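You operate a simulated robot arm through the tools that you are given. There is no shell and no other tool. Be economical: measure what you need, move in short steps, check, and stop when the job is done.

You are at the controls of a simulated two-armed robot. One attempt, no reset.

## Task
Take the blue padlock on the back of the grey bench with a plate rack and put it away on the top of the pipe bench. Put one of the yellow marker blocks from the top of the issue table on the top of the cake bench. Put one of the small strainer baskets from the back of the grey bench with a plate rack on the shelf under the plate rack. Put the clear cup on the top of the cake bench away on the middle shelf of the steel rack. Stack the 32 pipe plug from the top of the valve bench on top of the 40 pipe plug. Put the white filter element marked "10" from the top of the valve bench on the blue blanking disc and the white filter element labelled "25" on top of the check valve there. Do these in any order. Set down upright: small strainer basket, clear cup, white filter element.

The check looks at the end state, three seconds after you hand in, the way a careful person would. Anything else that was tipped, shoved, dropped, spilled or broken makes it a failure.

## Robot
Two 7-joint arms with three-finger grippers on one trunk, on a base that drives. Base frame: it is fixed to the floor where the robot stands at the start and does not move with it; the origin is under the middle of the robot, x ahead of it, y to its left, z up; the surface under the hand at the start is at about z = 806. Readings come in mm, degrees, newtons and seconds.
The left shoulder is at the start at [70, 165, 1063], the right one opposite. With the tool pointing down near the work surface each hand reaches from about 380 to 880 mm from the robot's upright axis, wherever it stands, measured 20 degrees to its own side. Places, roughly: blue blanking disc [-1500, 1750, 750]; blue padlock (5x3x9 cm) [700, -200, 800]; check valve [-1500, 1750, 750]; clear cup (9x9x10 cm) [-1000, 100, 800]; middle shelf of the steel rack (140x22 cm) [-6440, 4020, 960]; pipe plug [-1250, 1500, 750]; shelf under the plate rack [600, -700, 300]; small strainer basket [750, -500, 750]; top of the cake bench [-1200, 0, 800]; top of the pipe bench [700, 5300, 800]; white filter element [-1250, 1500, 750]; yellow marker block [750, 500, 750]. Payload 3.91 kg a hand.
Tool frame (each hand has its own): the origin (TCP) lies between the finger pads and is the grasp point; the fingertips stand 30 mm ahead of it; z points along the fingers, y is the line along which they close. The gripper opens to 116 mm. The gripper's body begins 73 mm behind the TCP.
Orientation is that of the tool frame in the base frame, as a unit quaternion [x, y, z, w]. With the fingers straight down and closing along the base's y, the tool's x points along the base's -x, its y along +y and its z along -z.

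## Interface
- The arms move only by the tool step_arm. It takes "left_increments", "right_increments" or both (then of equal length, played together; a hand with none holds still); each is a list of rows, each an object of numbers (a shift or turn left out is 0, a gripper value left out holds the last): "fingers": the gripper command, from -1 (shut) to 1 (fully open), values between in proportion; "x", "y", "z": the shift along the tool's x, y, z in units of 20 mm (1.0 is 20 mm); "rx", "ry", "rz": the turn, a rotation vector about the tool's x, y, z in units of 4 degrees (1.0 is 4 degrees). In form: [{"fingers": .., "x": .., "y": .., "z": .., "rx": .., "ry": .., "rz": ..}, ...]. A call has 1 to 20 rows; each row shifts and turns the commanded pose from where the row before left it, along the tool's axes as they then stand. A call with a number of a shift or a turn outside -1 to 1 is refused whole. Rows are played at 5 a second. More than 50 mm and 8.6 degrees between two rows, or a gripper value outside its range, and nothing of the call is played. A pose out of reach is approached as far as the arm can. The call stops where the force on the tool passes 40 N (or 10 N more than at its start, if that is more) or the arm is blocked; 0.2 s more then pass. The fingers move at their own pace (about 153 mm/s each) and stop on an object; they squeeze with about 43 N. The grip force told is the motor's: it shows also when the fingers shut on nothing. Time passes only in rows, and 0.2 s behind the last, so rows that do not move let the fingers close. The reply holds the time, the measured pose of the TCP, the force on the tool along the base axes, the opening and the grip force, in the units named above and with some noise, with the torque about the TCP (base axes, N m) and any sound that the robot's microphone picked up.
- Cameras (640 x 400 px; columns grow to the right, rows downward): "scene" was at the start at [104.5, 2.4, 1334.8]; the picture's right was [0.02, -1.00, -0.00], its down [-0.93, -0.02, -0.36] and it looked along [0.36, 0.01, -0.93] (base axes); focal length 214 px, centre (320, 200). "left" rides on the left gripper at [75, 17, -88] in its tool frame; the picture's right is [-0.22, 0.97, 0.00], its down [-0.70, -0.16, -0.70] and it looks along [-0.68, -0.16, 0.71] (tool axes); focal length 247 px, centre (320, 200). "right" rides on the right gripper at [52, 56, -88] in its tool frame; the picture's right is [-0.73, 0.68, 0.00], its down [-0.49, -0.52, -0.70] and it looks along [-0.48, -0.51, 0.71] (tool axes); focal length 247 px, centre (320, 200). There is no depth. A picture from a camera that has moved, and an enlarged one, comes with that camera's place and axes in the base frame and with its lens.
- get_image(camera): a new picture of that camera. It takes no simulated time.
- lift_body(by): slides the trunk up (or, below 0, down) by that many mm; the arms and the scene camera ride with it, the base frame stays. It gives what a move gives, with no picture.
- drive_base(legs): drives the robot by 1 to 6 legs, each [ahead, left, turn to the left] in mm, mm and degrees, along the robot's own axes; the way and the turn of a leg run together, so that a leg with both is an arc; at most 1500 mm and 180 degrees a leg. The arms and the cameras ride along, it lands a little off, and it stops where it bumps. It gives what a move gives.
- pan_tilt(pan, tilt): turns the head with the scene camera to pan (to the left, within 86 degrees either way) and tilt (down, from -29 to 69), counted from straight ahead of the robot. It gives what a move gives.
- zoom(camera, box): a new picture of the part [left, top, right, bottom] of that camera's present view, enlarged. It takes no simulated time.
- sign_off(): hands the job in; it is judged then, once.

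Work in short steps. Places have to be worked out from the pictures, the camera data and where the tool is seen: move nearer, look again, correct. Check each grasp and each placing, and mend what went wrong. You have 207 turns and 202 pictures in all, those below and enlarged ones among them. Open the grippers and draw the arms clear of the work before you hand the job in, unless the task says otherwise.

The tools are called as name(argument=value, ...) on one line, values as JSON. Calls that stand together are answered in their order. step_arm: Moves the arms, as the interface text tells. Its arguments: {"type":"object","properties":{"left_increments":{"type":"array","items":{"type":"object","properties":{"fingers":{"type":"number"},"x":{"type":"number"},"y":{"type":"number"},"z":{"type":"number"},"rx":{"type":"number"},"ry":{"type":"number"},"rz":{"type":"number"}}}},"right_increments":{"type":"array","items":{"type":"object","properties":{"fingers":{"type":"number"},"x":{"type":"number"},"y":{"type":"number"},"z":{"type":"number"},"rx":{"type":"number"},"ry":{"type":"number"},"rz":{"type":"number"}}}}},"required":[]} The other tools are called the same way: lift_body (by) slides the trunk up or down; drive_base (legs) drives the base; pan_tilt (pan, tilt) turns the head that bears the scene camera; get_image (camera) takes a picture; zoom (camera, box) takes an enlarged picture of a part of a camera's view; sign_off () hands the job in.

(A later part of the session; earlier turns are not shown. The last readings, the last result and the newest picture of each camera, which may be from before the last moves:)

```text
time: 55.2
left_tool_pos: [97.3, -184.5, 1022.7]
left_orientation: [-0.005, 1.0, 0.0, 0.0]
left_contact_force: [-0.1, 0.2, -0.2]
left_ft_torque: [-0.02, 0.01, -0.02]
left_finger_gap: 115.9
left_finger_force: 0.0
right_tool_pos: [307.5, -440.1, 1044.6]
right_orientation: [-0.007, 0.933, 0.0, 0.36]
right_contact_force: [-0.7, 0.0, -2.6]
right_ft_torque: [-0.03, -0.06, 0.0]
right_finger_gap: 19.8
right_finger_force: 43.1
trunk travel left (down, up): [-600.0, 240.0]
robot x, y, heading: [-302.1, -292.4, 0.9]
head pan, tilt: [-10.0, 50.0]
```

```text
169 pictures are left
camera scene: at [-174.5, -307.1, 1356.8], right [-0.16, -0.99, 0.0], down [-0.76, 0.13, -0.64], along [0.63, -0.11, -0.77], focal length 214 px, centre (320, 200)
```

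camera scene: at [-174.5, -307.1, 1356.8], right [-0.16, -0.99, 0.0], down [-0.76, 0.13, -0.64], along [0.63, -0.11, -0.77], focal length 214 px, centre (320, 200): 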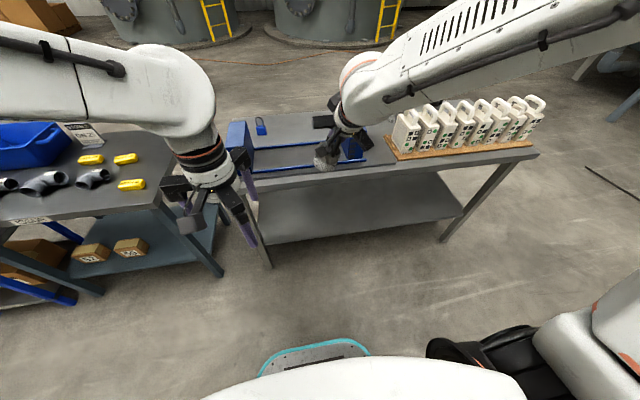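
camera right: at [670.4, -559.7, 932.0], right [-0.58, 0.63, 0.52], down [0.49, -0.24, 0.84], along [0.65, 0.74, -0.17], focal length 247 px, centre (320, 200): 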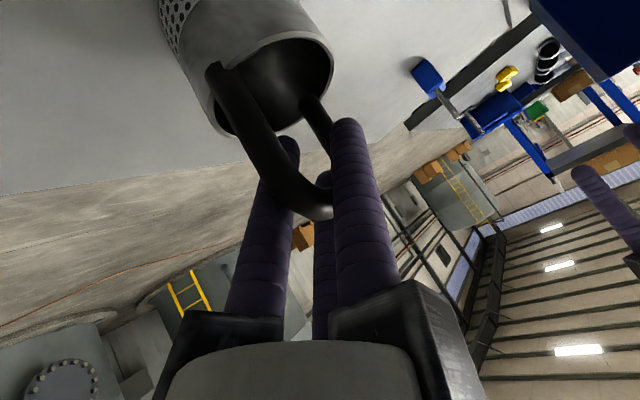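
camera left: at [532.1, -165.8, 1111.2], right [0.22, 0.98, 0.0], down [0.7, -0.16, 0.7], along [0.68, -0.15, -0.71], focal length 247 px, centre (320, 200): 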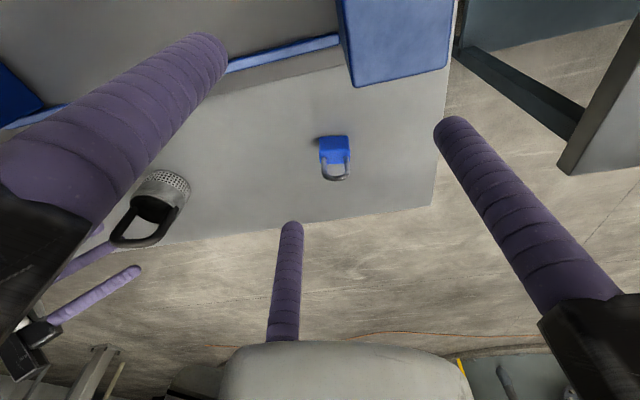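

Both hands clear the bench front. Back a further 60 mm and lower the trunk 400 mm.

drive_base(legs=[[-60, 0, -0.9]])

lift_body(by=-400)

pan_tilt(pan=-15, tilt=30)

get_image(camera="scene")

get_image(camera="right")

```text
time: 56.2
left_tool_pos: [37.5, -189.6, 1022.1]
left_orientation: [0.001, 1.0, 0.0, 0.001]
left_contact_force: [-0.5, 0.1, 0.6]
left_ft_torque: [0.0, -0.01, 0.01]
left_finger_gap: 116.1
left_finger_force: 0.0
right_tool_pos: [244.0, -448.2, 1045.1]
right_orientation: [-0.001, 0.933, -0.003, 0.36]
right_contact_force: [0.2, 0.6, -1.2]
right_ft_torque: [-0.03, 0.01, -0.01]
right_finger_gap: 19.5
right_finger_force: 43.2
trunk travel left (down, up): [-600.0, 240.0]
robot x, y, heading: [-357.9, -294.5, -0.1]
head pan, tilt: [-10.0, 50.0]
```

```text
time: 60.0
left_tool_pos: [38.6, -189.7, 621.8]
left_orientation: [0.002, 1.0, 0.0, -0.001]
left_contact_force: [-0.7, -0.4, 0.6]
left_ft_torque: [0.01, 0.01, -0.01]
left_finger_gap: 115.9
left_finger_force: 0.0
right_tool_pos: [245.2, -446.5, 645.2]
right_orientation: [-0.001, 0.933, -0.003, 0.36]
right_contact_force: [0.4, 0.0, -1.4]
right_ft_torque: [0.0, -0.01, -0.02]
right_finger_gap: 19.6
right_finger_force: 43.2
trunk travel left (down, up): [-200.0, 640.0]
robot x, y, heading: [-358.3, -294.5, -0.2]
head pan, tilt: [-10.0, 50.0]
```

```text
time: 60.9
left_tool_pos: [38.4, -188.7, 621.0]
left_orientation: [0.001, 1.0, 0.0, 0.0]
left_contact_force: [0.9, 0.0, -0.3]
left_ft_torque: [-0.02, 0.04, 0.01]
left_finger_gap: 116.0
left_finger_force: 0.0
right_tool_pos: [245.9, -448.1, 643.9]
right_orientation: [-0.001, 0.933, -0.002, 0.361]
right_contact_force: [0.4, -0.1, -1.5]
right_ft_torque: [-0.04, -0.01, 0.01]
right_finger_gap: 19.6
right_finger_force: 42.8
trunk travel left (down, up): [-200.0, 640.0]
robot x, y, heading: [-361.8, -296.4, -0.4]
head pan, tilt: [-15.0, 30.0]
```

```text
168 pictures are left
camera scene: at [-223.0, -319.0, 986.2], right [-0.26, -0.97, 0.0], down [-0.48, 0.13, -0.87], along [0.84, -0.23, -0.5], focal length 214 px, centre (320, 200)
```

scene: 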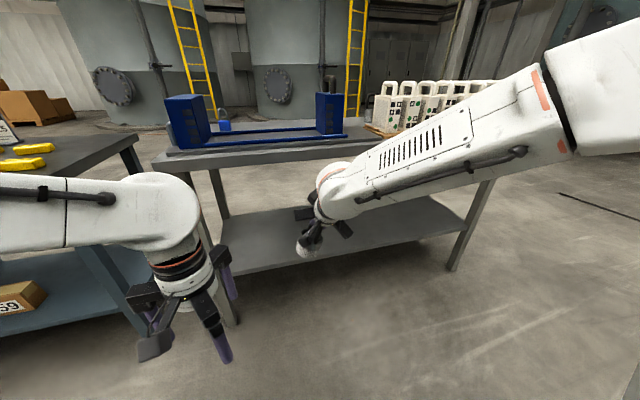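

```text
167 pictures are left
camera right: at [147.7, -392.4, 674.3], right [0.54, 0.68, 0.49], down [-0.11, -0.52, 0.85], along [0.83, -0.51, -0.21], focal length 247 px, centre (320, 200)
```

right: 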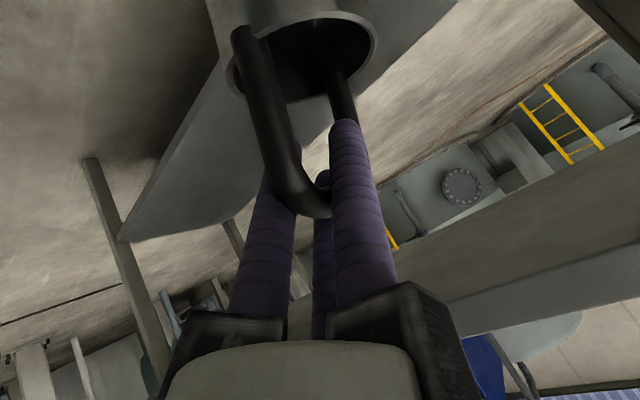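

Shelf triangulates to z≈370 with front edge x≈394. Lower the right hand ~110 mm, then drive forward 200 mm.

step_arm(right_increments=[{"x": 0.7, "z": 0.7}, {"x": 0.7, "z": 0.7}, {"x": 0.7, "z": 0.7}, {"x": 0.7, "z": 0.7}, {"x": 0.7, "z": 0.7}, {}])

drive_base(legs=[[190, 0, 0]])

get_image(camera="scene")

get_image(camera="right")

```text
time: 62.3
left_tool_pos: [38.1, -189.3, 622.7]
left_orientation: [0.001, 1.0, 0.0, 0.0]
left_contact_force: [-0.2, 0.2, 0.2]
left_ft_torque: [0.05, 0.01, 0.02]
left_finger_gap: 116.1
left_finger_force: 0.1
right_tool_pos: [240.6, -446.4, 547.2]
right_orientation: [-0.001, 0.933, -0.003, 0.36]
right_contact_force: [-0.3, 0.0, -0.4]
right_ft_torque: [-0.05, -0.02, 0.0]
right_finger_gap: 19.5
right_finger_force: 43.1
trunk travel left (down, up): [-200.0, 640.0]
robot x, y, heading: [-359.8, -298.6, -0.5]
head pan, tilt: [-15.0, 30.0]
```

```text
time: 63.8
left_tool_pos: [229.9, -190.9, 621.1]
left_orientation: [0.002, 1.0, 0.001, 0.0]
left_contact_force: [0.8, -0.6, 0.1]
left_ft_torque: [0.0, 0.02, 0.0]
left_finger_gap: 116.1
left_finger_force: 0.1
right_tool_pos: [431.3, -447.9, 547.0]
right_orientation: [0.0, 0.933, -0.002, 0.36]
right_contact_force: [-0.3, 0.3, -0.7]
right_ft_torque: [-0.04, -0.01, -0.02]
right_finger_gap: 19.6
right_finger_force: 42.9
trunk travel left (down, up): [-200.0, 640.0]
robot x, y, heading: [-166.6, -301.7, -0.2]
head pan, tilt: [-15.0, 30.0]
```

```text
166 pictures are left
camera scene: at [-31.8, -319.8, 986.2], right [-0.26, -0.96, 0.0], down [-0.48, 0.13, -0.87], along [0.84, -0.23, -0.5], focal length 214 px, centre (320, 200)
```

scene: 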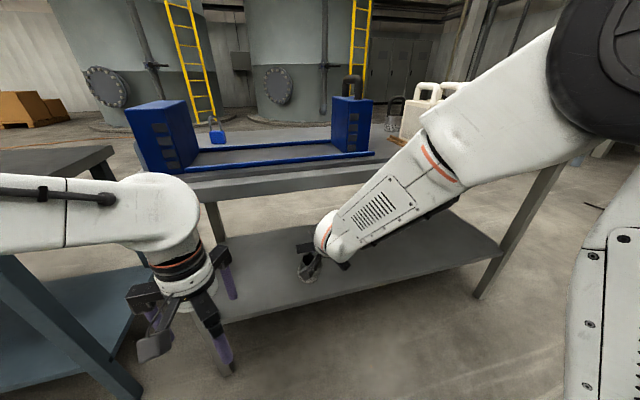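

```text
165 pictures are left
camera right: at [333.8, -392.2, 577.0], right [0.54, 0.68, 0.49], down [-0.11, -0.52, 0.85], along [0.83, -0.51, -0.21], focal length 247 px, centre (320, 200)
```

right: 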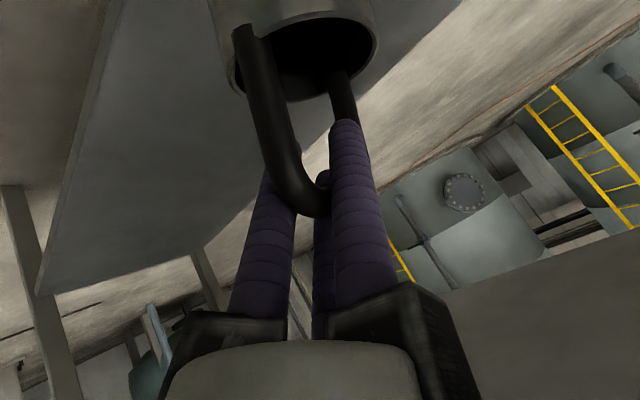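

Basket is just inside the shelf front. Lower 40 mm, then move 70 mm deeper, checking forces.

step_arm(right_increments=[{"x": 0.35, "z": 0.35}, {"x": 0.35, "z": 0.35}, {"x": 0.35, "z": 0.35}, {"x": 0.35, "z": 0.35}, {"x": -0.35, "z": 0.35}, {"x": -0.35, "z": 0.35}, {"x": -0.35, "z": 0.35}, {"x": -0.35, "z": 0.35}, {"x": -0.35, "z": 0.35}, {"x": -0.35, "z": 0.35}, {"x": -0.35, "z": 0.35}])

zoom(camera="scene", box=[220, 180, 420, 320])

get_image(camera="right")

```text
time: 66.2
left_tool_pos: [229.4, -190.4, 622.5]
left_orientation: [0.002, 1.0, -0.001, 0.0]
left_contact_force: [0.9, 0.6, 0.9]
left_ft_torque: [-0.02, -0.01, -0.01]
left_finger_gap: 116.0
left_finger_force: 0.2
right_tool_pos: [500.1, -448.1, 504.5]
right_orientation: [0.0, 0.933, -0.003, 0.359]
right_contact_force: [-0.3, -0.8, -2.1]
right_ft_torque: [-0.04, 0.04, 0.02]
right_finger_gap: 19.7
right_finger_force: 42.8
trunk travel left (down, up): [-200.0, 640.0]
robot x, y, heading: [-167.9, -300.5, -0.0]
head pan, tilt: [-15.0, 30.0]
```

```text
2.86 times, centred on (320, 250) of scene
camera zoom: at [-32.1, -319.8, 986.3], right [-0.26, -0.96, 0.0], down [-0.48, 0.13, -0.87], along [0.84, -0.23, -0.5], focal length 613 px, centre (320, 57)
```

zoom: 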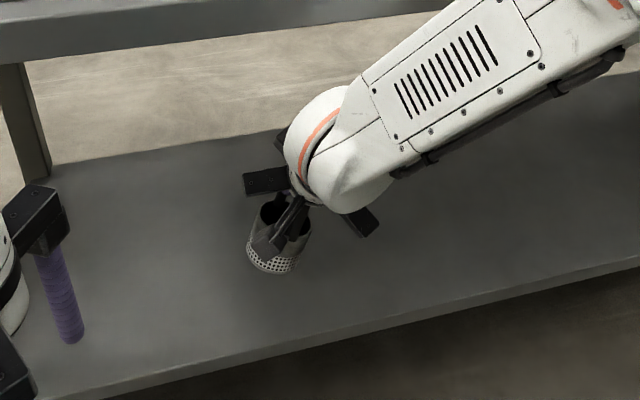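

```text
163 pictures are left
camera right: at [401.7, -392.9, 534.0], right [0.54, 0.68, 0.49], down [-0.11, -0.52, 0.85], along [0.83, -0.51, -0.21], focal length 247 px, centre (320, 200)
```

right: 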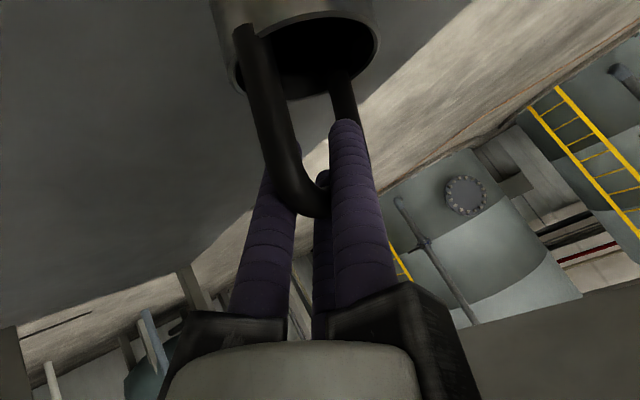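

Basket is well over the shelf (its bottom ≈403). Lower 24 mm in small steps and watch the force.

step_arm(right_increments=[{"x": 0.2, "z": 0.2}, {"x": 0.2, "z": 0.2}, {"x": 0.2, "z": 0.2}, {"x": 0.2, "z": 0.2}])

zoom(camera="scene", box=[260, 220, 360, 290])

```text
time: 67.2
left_tool_pos: [228.7, -191.1, 622.7]
left_orientation: [0.002, 1.0, 0.0, 0.0]
left_contact_force: [0.1, 0.1, 0.4]
left_ft_torque: [0.01, -0.06, -0.03]
left_finger_gap: 116.2
left_finger_force: 0.2
right_tool_pos: [498.2, -448.7, 482.0]
right_orientation: [-0.001, 0.933, -0.002, 0.36]
right_contact_force: [1.0, 0.4, -2.2]
right_ft_torque: [-0.05, 0.0, 0.0]
right_finger_gap: 19.5
right_finger_force: 43.1
trunk travel left (down, up): [-200.0, 640.0]
robot x, y, heading: [-168.9, -296.9, -0.2]
head pan, tilt: [-15.0, 30.0]
```

```text
5.71 times, centred on (310, 255) of scene
camera zoom: at [-32.2, -319.9, 986.3], right [-0.26, -0.96, 0.0], down [-0.48, 0.13, -0.87], along [0.84, -0.23, -0.5], focal length 1226 px, centre (377, -114)
```

zoom: 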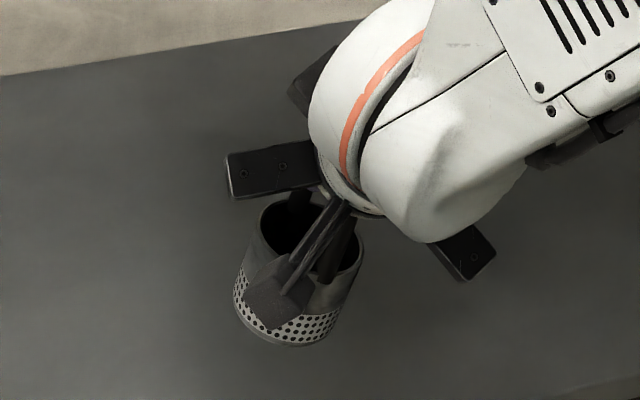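

No contact yet. Continue in 4 mm steps.

step_arm(right_increments=[{"x": 0.14, "z": 0.14}, {"x": 0.14, "z": 0.14}, {"x": 0.14, "z": 0.14}])

step_arm(right_increments=[{"x": 0.14, "z": 0.14}, {"x": 0.14, "z": 0.14}])

```text
time: 68.0
left_tool_pos: [230.2, -191.4, 622.0]
left_orientation: [0.002, 1.0, -0.001, 0.0]
left_contact_force: [0.6, -0.9, -1.0]
left_ft_torque: [-0.01, 0.05, -0.01]
left_finger_gap: 116.1
left_finger_force: 0.0
right_tool_pos: [495.3, -449.6, 470.0]
right_orientation: [-0.001, 0.933, -0.002, 0.361]
right_contact_force: [1.1, -0.2, -2.0]
right_ft_torque: [-0.02, -0.02, -0.03]
right_finger_gap: 19.4
right_finger_force: 43.1
trunk travel left (down, up): [-200.0, 640.0]
robot x, y, heading: [-165.7, -299.5, -0.4]
head pan, tilt: [-15.0, 30.0]
```

```text
time: 68.6
left_tool_pos: [228.9, -190.8, 623.0]
left_orientation: [0.002, 1.0, 0.0, 0.0]
left_contact_force: [0.0, -0.3, -0.9]
left_ft_torque: [-0.01, -0.01, 0.01]
left_finger_gap: 115.8
left_finger_force: 0.1
right_tool_pos: [495.1, -448.1, 461.3]
right_orientation: [-0.001, 0.933, -0.003, 0.36]
right_contact_force: [-0.4, -0.2, -1.3]
right_ft_torque: [-0.03, -0.01, 0.03]
right_finger_gap: 19.6
right_finger_force: 43.3
trunk travel left (down, up): [-200.0, 640.0]
robot x, y, heading: [-164.3, -296.8, -0.3]
head pan, tilt: [-15.0, 30.0]
```

Still free at bottom ≈360. Keep going.

step_arm(right_increments=[{"x": 0.14, "z": 0.14}, {"x": 0.14, "z": 0.14}, {"x": 0.14, "z": 0.14}])

step_arm(right_increments=[{"x": 0.14, "z": 0.14}, {"x": 0.14, "z": 0.14}, {"x": 0.14, "z": 0.14}])

zoom(camera="scene", box=[250, 210, 390, 310])

```text
time: 69.4
left_tool_pos: [229.3, -190.9, 620.8]
left_orientation: [0.001, 1.0, 0.0, 0.0]
left_contact_force: [-0.2, -0.3, 0.2]
left_ft_torque: [0.03, 0.0, -0.01]
left_finger_gap: 115.9
left_finger_force: 0.0
right_tool_pos: [495.3, -449.1, 449.9]
right_orientation: [-0.001, 0.933, -0.002, 0.36]
right_contact_force: [0.1, 0.0, -0.9]
right_ft_torque: [-0.07, 0.01, -0.02]
right_finger_gap: 19.3
right_finger_force: 43.1
trunk travel left (down, up): [-200.0, 640.0]
robot x, y, heading: [-169.0, -296.7, -0.4]
head pan, tilt: [-15.0, 30.0]
```

```text
time: 70.2
left_tool_pos: [229.2, -190.8, 622.0]
left_orientation: [0.001, 1.0, 0.0, -0.001]
left_contact_force: [-0.2, 0.4, 0.1]
left_ft_torque: [0.03, 0.02, -0.03]
left_finger_gap: 116.0
left_finger_force: 0.0
right_tool_pos: [493.5, -447.8, 437.7]
right_orientation: [-0.001, 0.933, -0.002, 0.36]
right_contact_force: [0.1, -0.1, -1.7]
right_ft_torque: [-0.07, 0.02, 0.01]
right_finger_gap: 19.6
right_finger_force: 43.2
trunk travel left (down, up): [-200.0, 640.0]
robot x, y, heading: [-168.8, -295.6, -0.0]
head pan, tilt: [-15.0, 30.0]
```

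```text
4.00 times, centred on (320, 260) of scene
camera zoom: at [-32.2, -319.9, 986.3], right [-0.26, -0.96, 0.0], down [-0.48, 0.13, -0.87], along [0.84, -0.23, -0.5], focal length 858 px, centre (320, -40)
```

zoom: 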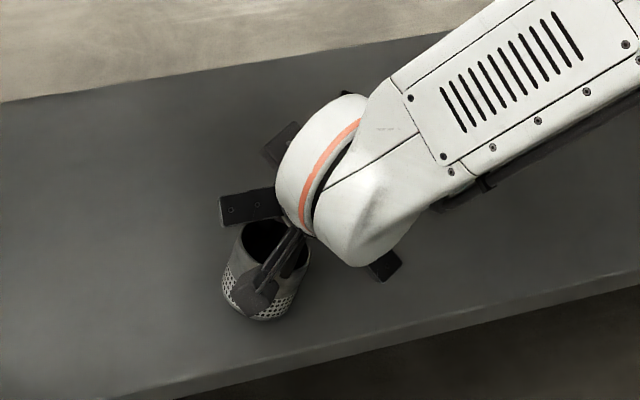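

Shelf must be near z=300 with its front edge at x≈450, so go 60 mm deeper, then continue down.

step_arm(right_increments=[{"x": -0.35, "z": 0.35}, {"x": -0.35, "z": 0.35}, {"x": -0.35, "z": 0.35}, {"x": -0.35, "z": 0.35}, {"x": -0.35, "z": 0.35}, {"x": -0.35, "z": 0.35}, {"x": 0.14, "z": 0.14}, {"x": 0.14, "z": 0.14}, {"x": 0.14, "z": 0.14}, {"x": 0.14, "z": 0.14}])

zoom(camera="scene", box=[250, 190, 390, 290])

get_image(camera="right")

```text
time: 72.2
left_tool_pos: [228.5, -191.2, 622.2]
left_orientation: [0.002, 1.0, 0.0, 0.001]
left_contact_force: [-0.1, 0.6, 0.4]
left_ft_torque: [0.0, 0.0, 0.05]
left_finger_gap: 116.0
left_finger_force: 0.0
right_tool_pos: [559.2, -447.8, 434.7]
right_orientation: [0.0, 0.93, -0.002, 0.369]
right_contact_force: [0.3, 0.5, 14.9]
right_ft_torque: [0.31, 0.0, 0.01]
right_finger_gap: 19.2
right_finger_force: 43.0
trunk travel left (down, up): [-200.0, 640.0]
robot x, y, heading: [-169.2, -296.2, -0.5]
head pan, tilt: [-15.0, 30.0]
stopped in row 9 (right hand): the force on the tool passed its limit at 42 N (the readings are from after the stop); the commanded pose is now the measured one
```

```text
4.00 times, centred on (320, 240) of scene
camera zoom: at [-33.9, -319.7, 986.3], right [-0.26, -0.96, 0.0], down [-0.48, 0.13, -0.87], along [0.84, -0.23, -0.5], focal length 858 px, centre (320, 40)
```

zoom: 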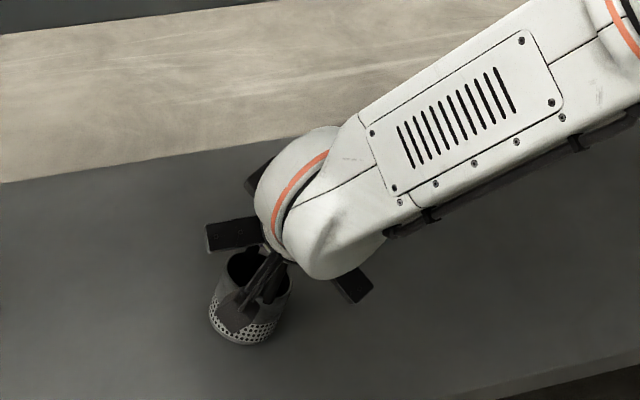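

```text
159 pictures are left
camera right: at [460.7, -393.2, 462.6], right [0.54, 0.68, 0.5], down [-0.12, -0.52, 0.85], along [0.84, -0.51, -0.19], focal length 247 px, centre (320, 200)
```

right: 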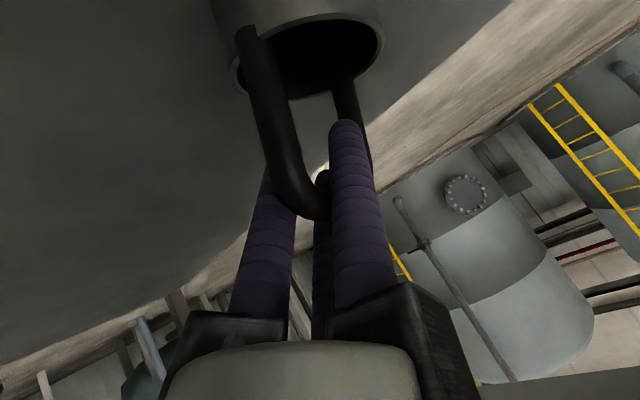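

Contact: the basket sits on the shelf (z≈334). Open the fingers and check it stays upright.

step_arm(right_increments=[{"fingers": -0.6}, {"fingers": -0.3}, {"fingers": 0.1}, {}])

get_image(camera="right")

zoom(camera="scene", box=[250, 190, 390, 290])

```text
time: 73.2
left_tool_pos: [229.1, -190.4, 622.3]
left_orientation: [0.003, 1.0, -0.001, -0.001]
left_contact_force: [0.6, 0.9, -0.3]
left_ft_torque: [-0.01, 0.01, 0.01]
left_finger_gap: 115.9
left_finger_force: 0.0
right_tool_pos: [557.2, -448.5, 431.5]
right_orientation: [0.0, 0.931, -0.003, 0.365]
right_contact_force: [-0.5, 0.7, -0.2]
right_ft_torque: [0.04, -0.01, 0.02]
right_finger_gap: 63.8
right_finger_force: 0.3
trunk travel left (down, up): [-200.0, 640.0]
robot x, y, heading: [-168.7, -293.3, -0.2]
head pan, tilt: [-15.0, 30.0]
```

```text
158 pictures are left
camera right: at [459.7, -393.6, 459.1], right [0.54, 0.68, 0.49], down [-0.12, -0.52, 0.85], along [0.83, -0.51, -0.2], focal length 247 px, centre (320, 200)
```

right: 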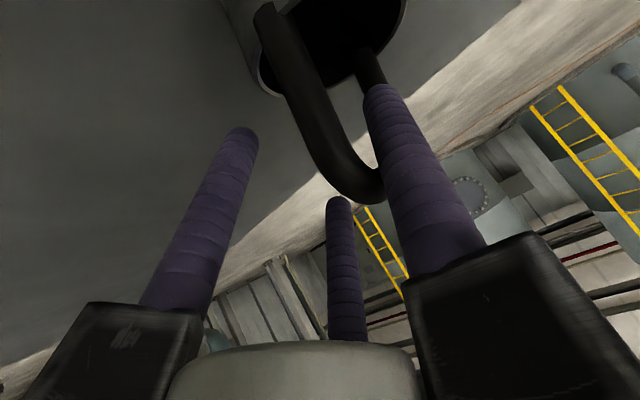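

```text
4.00 times, centred on (320, 240) of scene
camera zoom: at [-32.5, -319.9, 986.3], right [-0.26, -0.96, 0.0], down [-0.48, 0.13, -0.87], along [0.84, -0.23, -0.5], focal length 858 px, centre (320, 40)
```

zoom: 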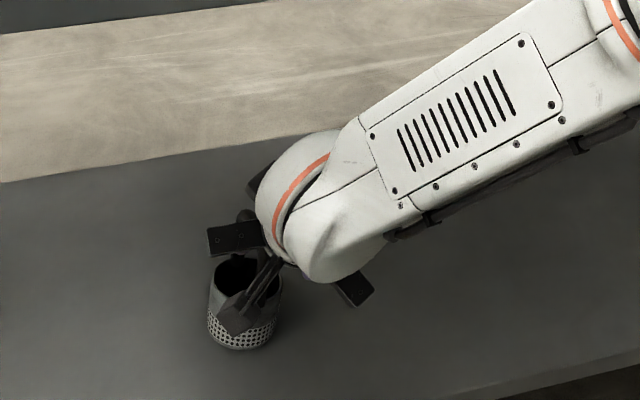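

Basket settled standing. The handle is close to the single finger, so shift the hand +12 mm in y to centre it, then withdraw straight back.

step_arm(right_increments=[{"y": 0.3}, {"y": 0.3}])

get_image(camera="right")

```text
time: 73.8
left_tool_pos: [228.6, -190.9, 623.3]
left_orientation: [0.002, 1.0, 0.0, 0.0]
left_contact_force: [0.4, -0.4, 0.5]
left_ft_torque: [-0.01, 0.01, -0.01]
left_finger_gap: 115.7
left_finger_force: 0.1
right_tool_pos: [556.3, -436.2, 429.4]
right_orientation: [0.0, 0.931, -0.003, 0.365]
right_contact_force: [-0.6, 1.2, -0.1]
right_ft_torque: [-0.03, 0.03, -0.01]
right_finger_gap: 64.0
right_finger_force: 0.0
trunk travel left (down, up): [-200.0, 640.0]
robot x, y, heading: [-166.2, -299.3, -0.1]
head pan, tilt: [-15.0, 30.0]
```

```text
156 pictures are left
camera right: at [459.6, -381.0, 459.0], right [0.54, 0.68, 0.49], down [-0.12, -0.52, 0.85], along [0.83, -0.52, -0.2], focal length 247 px, centre (320, 200)
```

right: 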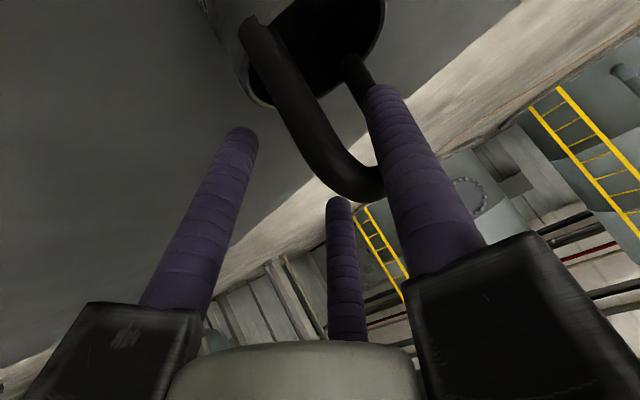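

The handle still touches the fingers a bit; open wider to release it, then look.

step_arm(right_increments=[{"fingers": 0.5}, {}])

get_image(camera="right")

zoom(camera="scene", box=[250, 190, 390, 290])

```text
time: 74.4
left_tool_pos: [228.6, -191.2, 621.2]
left_orientation: [0.002, 1.0, 0.0, 0.0]
left_contact_force: [0.3, -0.9, -0.5]
left_ft_torque: [-0.01, 0.04, 0.02]
left_finger_gap: 116.1
left_finger_force: 0.1
right_tool_pos: [556.2, -436.1, 430.5]
right_orientation: [0.0, 0.931, -0.003, 0.364]
right_contact_force: [0.0, 1.2, 0.0]
right_ft_torque: [-0.01, -0.01, 0.03]
right_finger_gap: 87.3
right_finger_force: 0.1
trunk travel left (down, up): [-200.0, 640.0]
robot x, y, heading: [-170.2, -298.0, -0.3]
head pan, tilt: [-15.0, 30.0]
```

```text
155 pictures are left
camera right: at [459.7, -381.1, 458.9], right [0.54, 0.68, 0.49], down [-0.12, -0.52, 0.85], along [0.83, -0.52, -0.2], focal length 247 px, centre (320, 200)
```

right: 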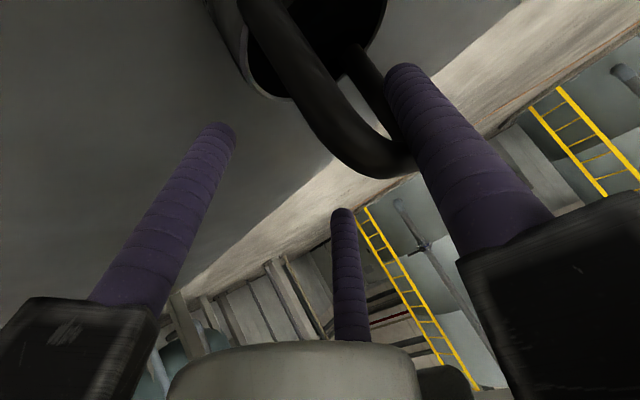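

```text
4.00 times, centred on (320, 240) of scene
camera zoom: at [-32.5, -320.0, 986.3], right [-0.26, -0.96, 0.0], down [-0.48, 0.13, -0.87], along [0.84, -0.23, -0.5], focal length 858 px, centre (320, 40)
```

zoom: 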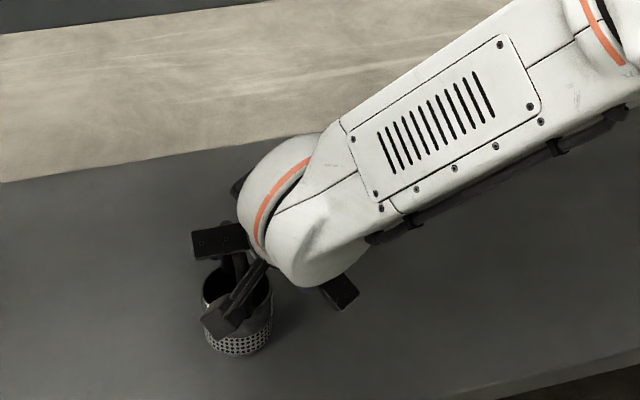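

The force suggests the basket may be leaning on the single finger. Zoom tightly to judge whether its base is flat.

zoom(camera="scene", box=[280, 240, 340, 282])

get_image(camera="left")

```text
9.52 times, centred on (310, 261) of scene
camera zoom: at [-32.5, -320.0, 986.3], right [-0.26, -0.96, 0.0], down [-0.48, 0.13, -0.87], along [0.84, -0.23, -0.5], focal length 2043 px, centre (415, -381)
```

zoom: 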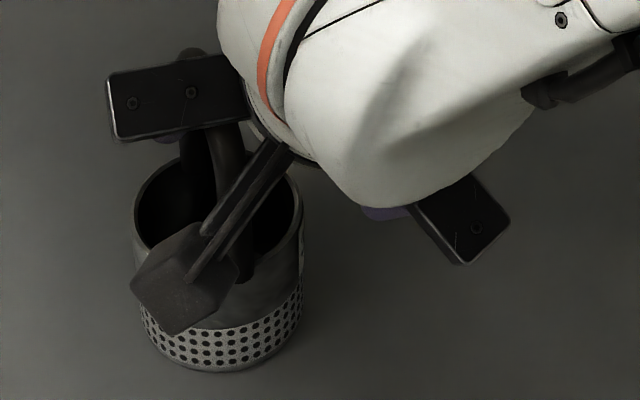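

```text
152 pictures are left
camera left: at [155.0, -172.2, 710.0], right [0.23, 0.97, 0.0], down [0.7, -0.16, 0.7], along [0.68, -0.16, -0.71], focal length 247 px, centre (320, 200)
```

left: 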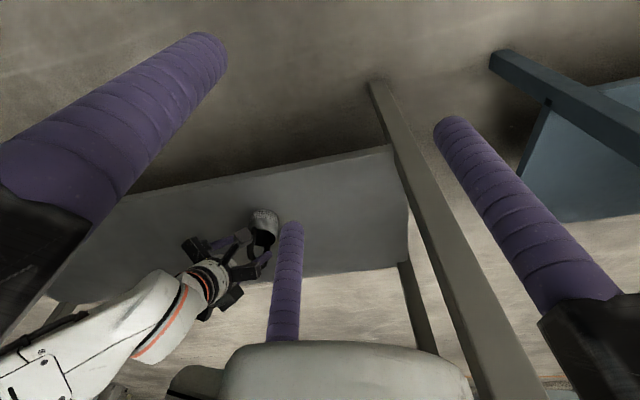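

zoom(camera="left", box=[170, 190, 300, 330])

```text
2.86 times, centred on (235, 260) of left
camera zoom: at [155.0, -172.2, 710.0], right [0.23, 0.97, 0.0], down [0.7, -0.16, 0.7], along [0.68, -0.16, -0.71], focal length 706 px, centre (563, 29)
```

zoom: 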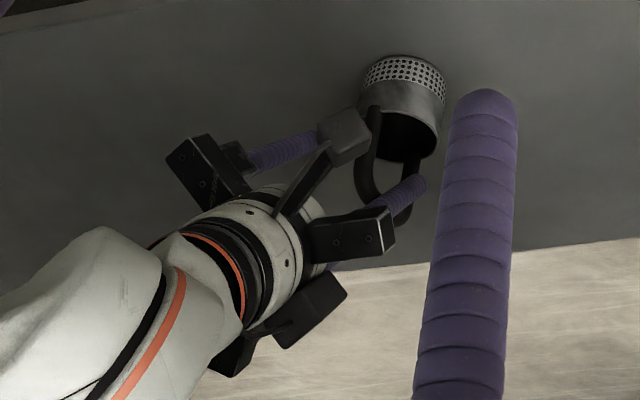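

The basket stands flat; the handle is yawed and the single finger seems to press on one leg. Relax the opening slightly and slide straight back along the finger axis.

step_arm(right_increments=[{"fingers": 0.4}, {}, {"z": -0.5}, {"z": -0.5}])

get_image(camera="right")

zoom(camera="left", box=[200, 190, 300, 290])

```text
time: 75.4
left_tool_pos: [230.4, -191.3, 621.4]
left_orientation: [0.002, 1.0, 0.0, 0.0]
left_contact_force: [0.6, 0.0, -0.1]
left_ft_torque: [-0.01, -0.02, 0.04]
left_finger_gap: 115.8
left_finger_force: 0.1
right_tool_pos: [544.3, -436.6, 445.1]
right_orientation: [0.0, 0.931, -0.003, 0.365]
right_contact_force: [-0.2, 0.5, 0.1]
right_ft_torque: [0.02, -0.03, -0.05]
right_finger_gap: 81.1
right_finger_force: 0.2
trunk travel left (down, up): [-200.0, 640.0]
robot x, y, heading: [-167.4, -293.2, -0.5]
head pan, tilt: [-15.0, 30.0]
```

```text
150 pictures are left
camera right: at [446.9, -381.4, 472.7], right [0.54, 0.68, 0.49], down [-0.12, -0.52, 0.85], along [0.83, -0.52, -0.2], focal length 247 px, centre (320, 200)
```

right: 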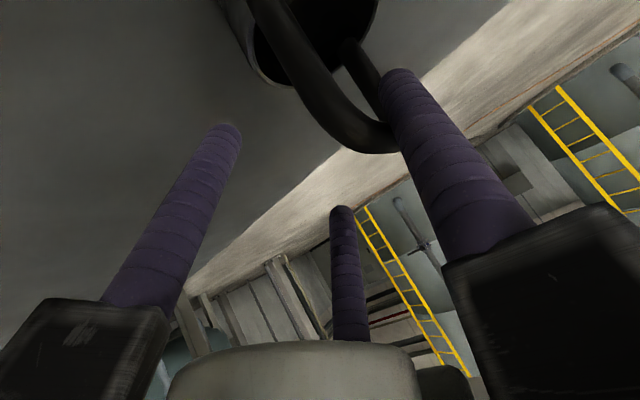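

```text
4.00 times, centred on (250, 240) of left
camera zoom: at [154.9, -172.1, 710.1], right [0.23, 0.97, 0.0], down [0.69, -0.16, 0.7], along [0.68, -0.16, -0.71], focal length 988 px, centre (600, 40)
```

zoom: 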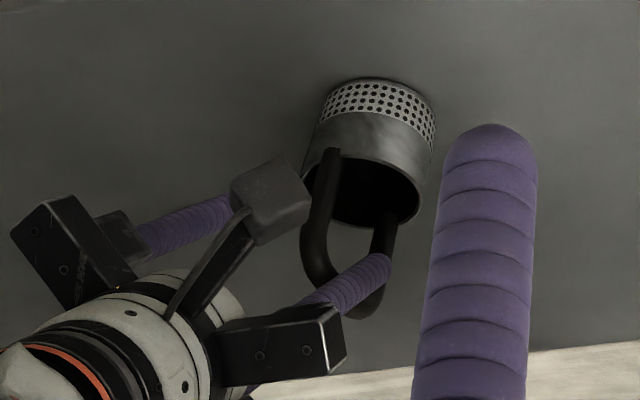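

Basket stays put while the finger slides out. Continue withdrawing.

step_arm(right_increments=[{"z": -0.5}, {"z": -0.5}, {"z": -0.5}, {"z": -0.5}, {"z": -0.6}, {"z": -0.6}, {"z": -0.6}, {"z": -0.6}])

zoom(camera="left", box=[180, 180, 300, 280])

get_image(camera="scene")

```text
time: 77.2
left_tool_pos: [229.4, -191.4, 620.8]
left_orientation: [0.003, 1.0, 0.001, 0.0]
left_contact_force: [-0.3, 0.2, 0.3]
left_ft_torque: [-0.01, -0.01, -0.03]
left_finger_gap: 115.8
left_finger_force: 0.1
right_tool_pos: [482.4, -435.5, 508.8]
right_orientation: [0.0, 0.931, -0.002, 0.365]
right_contact_force: [-0.4, 0.0, -0.6]
right_ft_torque: [-0.01, -0.01, 0.0]
right_finger_gap: 81.3
right_finger_force: 0.1
trunk travel left (down, up): [-200.0, 640.0]
robot x, y, heading: [-164.9, -297.4, -0.4]
head pan, tilt: [-15.0, 30.0]
```

```text
4.00 times, centred on (240, 230) of left
camera zoom: at [154.9, -172.2, 710.1], right [0.23, 0.97, 0.0], down [0.69, -0.16, 0.7], along [0.68, -0.16, -0.71], focal length 988 px, centre (640, 80)
```

zoom: 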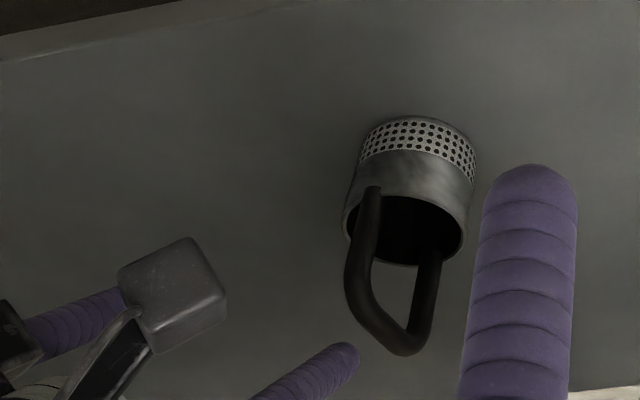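

```text
147 pictures are left
camera scene: at [-32.6, -319.9, 986.3], right [-0.26, -0.96, 0.0], down [-0.48, 0.13, -0.87], along [0.84, -0.23, -0.5], focal length 214 px, centre (320, 200)
```

scene: 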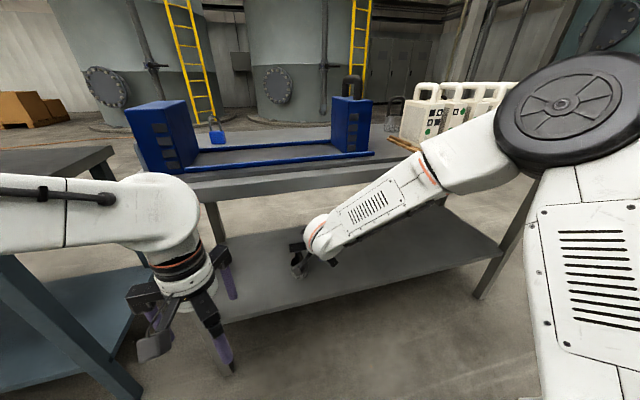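

Basket is upright on the shelf. Back out 190 mm, raise the trunk 400 mm, and point the head at the padlock.

drive_base(legs=[[-190, 0, 0]])

lift_body(by=400)

```text
time: 78.8
left_tool_pos: [35.7, -187.3, 622.0]
left_orientation: [-0.001, 1.0, 0.0, 0.001]
left_contact_force: [-0.5, -0.6, -0.5]
left_ft_torque: [0.01, -0.01, 0.01]
left_finger_gap: 116.2
left_finger_force: 0.3
right_tool_pos: [291.6, -430.9, 508.1]
right_orientation: [-0.002, 0.931, -0.002, 0.365]
right_contact_force: [0.3, 0.9, 0.0]
right_ft_torque: [-0.01, 0.02, 0.0]
right_finger_gap: 81.2
right_finger_force: 0.0
trunk travel left (down, up): [-200.0, 640.0]
robot x, y, heading: [-360.0, -294.0, 0.1]
head pan, tilt: [-15.0, 30.0]
```

```text
time: 82.6
left_tool_pos: [35.9, -188.2, 1021.6]
left_orientation: [0.0, 1.0, 0.001, 0.0]
left_contact_force: [0.6, 0.4, 0.0]
left_ft_torque: [0.03, 0.0, -0.01]
left_finger_gap: 115.9
left_finger_force: 0.1
right_tool_pos: [292.0, -430.3, 907.0]
right_orientation: [-0.003, 0.931, -0.001, 0.365]
right_contact_force: [0.3, -0.1, 0.2]
right_ft_torque: [0.0, 0.01, 0.0]
right_finger_gap: 81.2
right_finger_force: 0.0
trunk travel left (down, up): [-600.0, 240.0]
robot x, y, heading: [-363.4, -294.7, -0.0]
head pan, tilt: [-15.0, 30.0]
```

Raise the right hand and restore it to pointing down before driving forward to the padlock.

step_arm(right_increments=[{"x": -0.68, "z": -0.73}, {"x": -0.68, "z": -0.73}, {"x": -0.68, "z": -0.73}, {"x": -0.68, "z": -0.73}, {"x": -0.68, "z": -0.73}, {"x": -0.68, "z": -0.73}, {"x": -0.68, "z": -0.73}, {"ry": 1}, {"ry": 1}, {"ry": 1}, {"ry": 1}, {"ry": 1}, {"ry": 1}, {"ry": 1}, {"ry": 1}, {"ry": 1}, {"ry": 1}, {"ry": 0.7}])

step_arm(right_increments=[{"x": 1, "y": -1}, {"x": 1, "y": -1}, {"x": 1, "y": -1}, {"x": 1, "y": -1}, {"x": 1, "y": -1}, {"x": 1, "y": -1}, {"x": 1, "y": -1}, {"x": 1, "y": -1}])

drive_base(legs=[[360, 0, 0]])

pan_tilt(pan=10, tilt=48)

get_image(camera="scene")

```text
time: 86.4
left_tool_pos: [37.2, -188.6, 1021.3]
left_orientation: [-0.001, 1.0, 0.0, 0.0]
left_contact_force: [0.5, -0.6, 0.1]
left_ft_torque: [0.0, 0.02, -0.02]
left_finger_gap: 115.9
left_finger_force: 0.2
right_tool_pos: [294.2, -429.1, 1047.1]
right_orientation: [-0.002, 1.0, -0.003, -0.002]
right_contact_force: [-0.4, 0.2, 1.1]
right_ft_torque: [0.0, -0.03, -0.01]
right_finger_gap: 81.2
right_finger_force: 0.0
trunk travel left (down, up): [-600.0, 240.0]
robot x, y, heading: [-359.1, -296.6, 0.1]
head pan, tilt: [-15.0, 30.0]
```

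```text
time: 88.2
left_tool_pos: [35.3, -188.2, 1023.3]
left_orientation: [-0.001, 1.0, -0.001, 0.001]
left_contact_force: [-0.6, 0.6, 0.1]
left_ft_torque: [-0.13, -0.04, 0.02]
left_finger_gap: 116.0
left_finger_force: 0.1
right_tool_pos: [134.9, -590.4, 1051.0]
right_orientation: [-0.003, 1.0, -0.015, 0.001]
right_contact_force: [-0.8, -0.7, 1.0]
right_ft_torque: [0.13, -0.03, 0.0]
right_finger_gap: 81.0
right_finger_force: 0.0
trunk travel left (down, up): [-600.0, 240.0]
robot x, y, heading: [-360.6, -295.8, -0.1]
head pan, tilt: [-15.0, 30.0]
```

```text
time: 90.5
left_tool_pos: [390.2, -178.9, 1021.5]
left_orientation: [-0.009, 1.0, 0.0, 0.0]
left_contact_force: [1.4, 0.2, -0.3]
left_ft_torque: [0.01, 0.03, 0.03]
left_finger_gap: 116.1
left_finger_force: 0.0
right_tool_pos: [495.5, -579.7, 1048.4]
right_orientation: [-0.011, 1.0, -0.002, 0.0]
right_contact_force: [-0.6, -0.3, 1.5]
right_ft_torque: [-0.01, 0.01, 0.0]
right_finger_gap: 81.1
right_finger_force: 0.0
trunk travel left (down, up): [-600.0, 240.0]
robot x, y, heading: [-6.6, -293.4, 1.1]
head pan, tilt: [-15.0, 30.0]
```

```text
time: 91.4
left_tool_pos: [389.3, -177.3, 1021.9]
left_orientation: [-0.009, 1.0, 0.0, 0.0]
left_contact_force: [-0.1, -0.5, -0.2]
left_ft_torque: [0.02, 0.01, 0.04]
left_finger_gap: 116.3
left_finger_force: 0.0
right_tool_pos: [495.9, -580.0, 1049.0]
right_orientation: [-0.011, 1.0, -0.003, 0.0]
right_contact_force: [-0.4, -0.7, 0.7]
right_ft_torque: [0.02, 0.01, -0.03]
right_finger_gap: 81.4
right_finger_force: 0.0
trunk travel left (down, up): [-600.0, 240.0]
robot x, y, heading: [-3.9, -294.4, 1.0]
head pan, tilt: [10.0, 48.0]
```

```text
146 pictures are left
camera scene: at [120.5, -275.8, 1359.6], right [0.19, -0.98, 0.0], down [-0.73, -0.14, -0.67], along [0.66, 0.13, -0.74], focal length 214 px, centre (320, 200)
```

scene: 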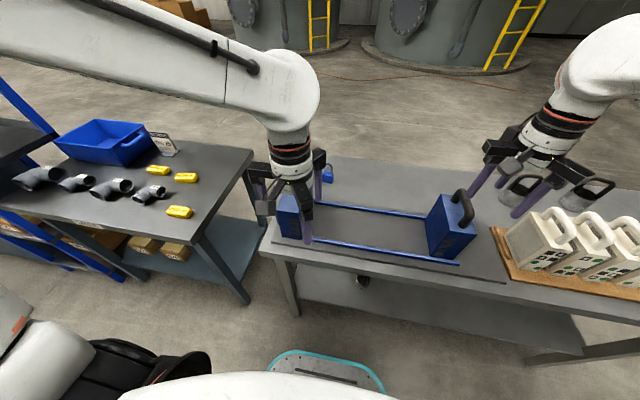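

Move the left hand forward to about x=640 and look for the padlock.

step_arm(left_increments=[{"x": -1}, {"x": -1}, {"x": -1}, {"x": -1}, {"x": -1}, {"x": -1}, {"x": -1}, {"x": -1}, {"x": -1}, {"x": -1}, {"x": -1}, {"x": -1}])

get_image(camera="left")

zoom(camera="scene", box=[240, 120, 440, 245])

```text
time: 94.0
left_tool_pos: [631.7, -172.9, 1021.0]
left_orientation: [-0.01, 1.0, 0.0, -0.001]
left_contact_force: [1.0, -0.6, -0.8]
left_ft_torque: [-0.01, 0.05, 0.01]
left_finger_gap: 116.1
left_finger_force: 0.0
right_tool_pos: [496.3, -580.2, 1049.1]
right_orientation: [-0.011, 1.0, -0.002, 0.0]
right_contact_force: [-0.7, 0.9, 0.4]
right_ft_torque: [0.0, 0.0, -0.01]
right_finger_gap: 81.2
right_finger_force: 0.1
trunk travel left (down, up): [-600.0, 240.0]
robot x, y, heading: [-7.8, -292.3, 1.1]
head pan, tilt: [10.0, 48.0]
```

```text
145 pictures are left
camera left: at [556.9, -155.8, 1109.1], right [0.2, 0.98, 0.0], down [0.7, -0.15, 0.7], along [0.69, -0.14, -0.71], focal length 247 px, centre (320, 200)
```

left: 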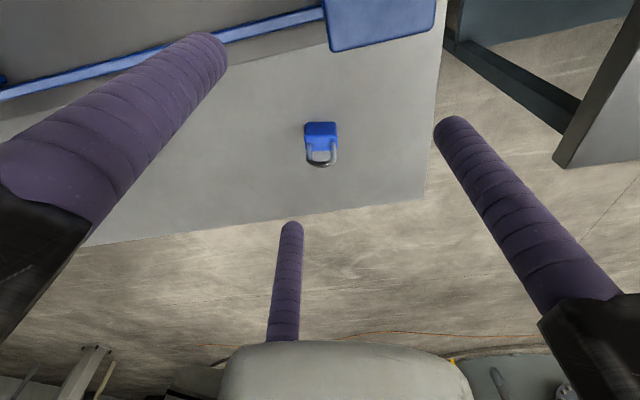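

```text
3.20 times, centred on (340, 182) of scene
camera zoom: at [121.8, -276.0, 1359.4], right [0.19, -0.98, 0.0], down [-0.73, -0.14, -0.67], along [0.66, 0.13, -0.74], focal length 686 px, centre (256, 256)
```

zoom: 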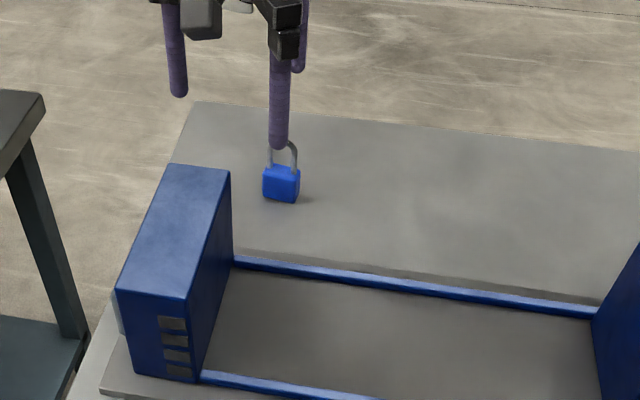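

zoom(camera="left", box=[280, 100, 360, 180])

```text
5.00 times, centred on (320, 140) of left
camera zoom: at [556.9, -155.8, 1109.1], right [0.2, 0.98, 0.0], down [0.7, -0.15, 0.7], along [0.69, -0.14, -0.71], focal length 1235 px, centre (320, 500)
```

zoom: 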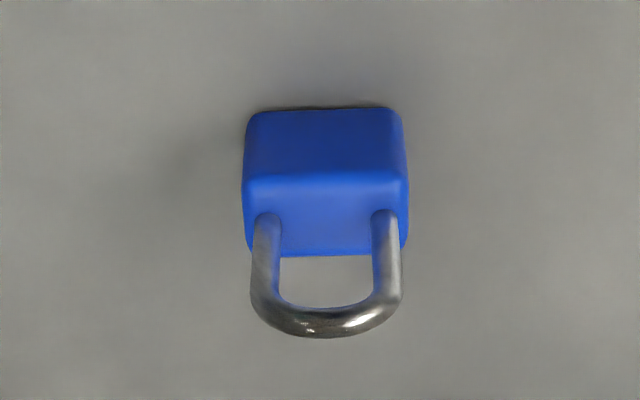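

Padlock centre ≈(716,-185), body z 806–845, yaw ≈ −8°. Yaw the left hand, centre over it and descend partway.

step_arm(left_increments=[{"rz": 1}, {"rz": 1}, {"rz": 0.25}, {"x": -1}, {"x": -1}, {"x": -1}, {"x": -1}, {"x": -0.25, "y": 0.3}, {"z": 1}, {"z": 1}, {"z": 1}, {}])

get_image(camera="left")

zoom(camera="scene", box=[260, 100, 400, 200])

```text
time: 96.6
left_tool_pos: [715.0, -178.4, 960.7]
left_orientation: [0.068, 0.998, 0.0, 0.001]
left_contact_force: [-0.4, -0.1, 0.6]
left_ft_torque: [-0.05, -0.02, 0.0]
left_finger_gap: 115.8
left_finger_force: 0.1
right_tool_pos: [494.6, -581.8, 1048.5]
right_orientation: [-0.01, 1.0, -0.002, 0.0]
right_contact_force: [-0.8, -0.1, 0.4]
right_ft_torque: [0.03, 0.01, 0.03]
right_finger_gap: 81.3
right_finger_force: 0.0
trunk travel left (down, up): [-600.0, 240.0]
robot x, y, heading: [-5.7, -293.8, 0.8]
head pan, tilt: [10.0, 48.0]
```

```text
142 pictures are left
camera left: at [643.5, -150.8, 1049.6], right [0.35, 0.93, 0.0], down [0.67, -0.25, 0.7], along [0.66, -0.25, -0.71], focal length 247 px, centre (320, 200)
```

left: 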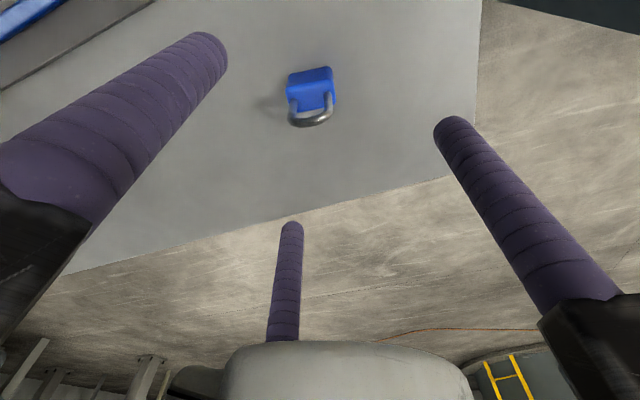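

```text
4.00 times, centred on (330, 150) of scene
camera zoom: at [120.6, -275.7, 1359.5], right [0.19, -0.98, 0.0], down [-0.73, -0.14, -0.67], along [0.66, 0.13, -0.74], focal length 858 px, centre (280, 400)
```

zoom: 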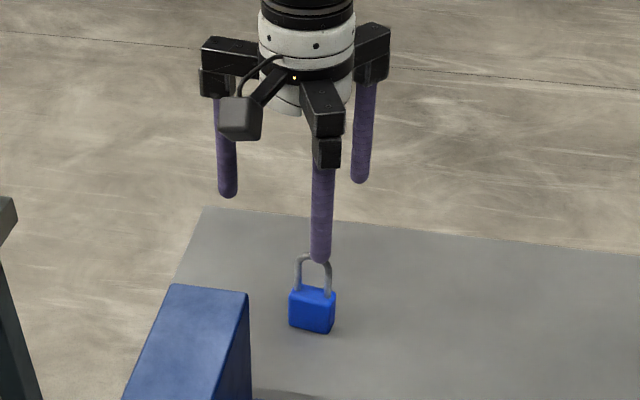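

Alignment is good (shackle at (715,-185)). Trim yaw 4° and descend in steps to z≈846.

step_arm(left_increments=[{"rz": -1}, {"z": 0.9}, {"z": 0.9}, {"z": 0.9}, {"z": 0.9}, {"z": 0.9}, {"z": 0.9}, {"z": 0.3}])

get_image(camera="left")

```text
time: 98.4
left_tool_pos: [713.7, -180.1, 847.7]
left_orientation: [0.033, 0.999, 0.0, 0.001]
left_contact_force: [0.0, -0.1, -0.4]
left_ft_torque: [0.02, 0.0, -0.01]
left_finger_gap: 116.0
left_finger_force: 0.1
right_tool_pos: [495.3, -579.4, 1049.1]
right_orientation: [-0.012, 1.0, -0.002, 0.0]
right_contact_force: [-0.6, 0.0, 0.2]
right_ft_torque: [0.02, 0.01, 0.0]
right_finger_gap: 81.1
right_finger_force: 0.0
trunk travel left (down, up): [-600.0, 240.0]
robot x, y, heading: [-6.9, -292.7, 0.9]
head pan, tilt: [10.0, 48.0]
```

```text
140 pictures are left
camera left: at [640.5, -155.9, 935.3], right [0.29, 0.96, 0.0], down [0.68, -0.21, 0.7], along [0.67, -0.2, -0.71], focal length 247 px, centre (320, 200)
```

left: 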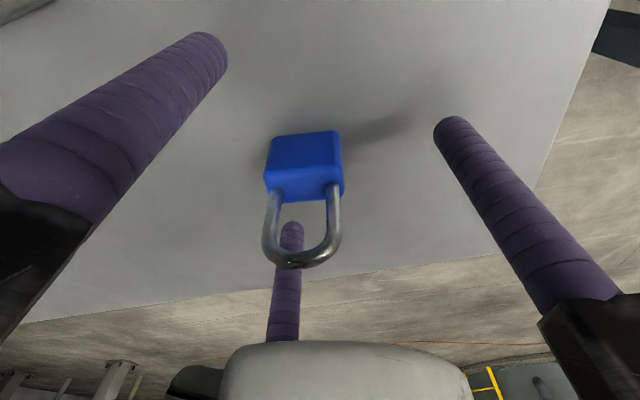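

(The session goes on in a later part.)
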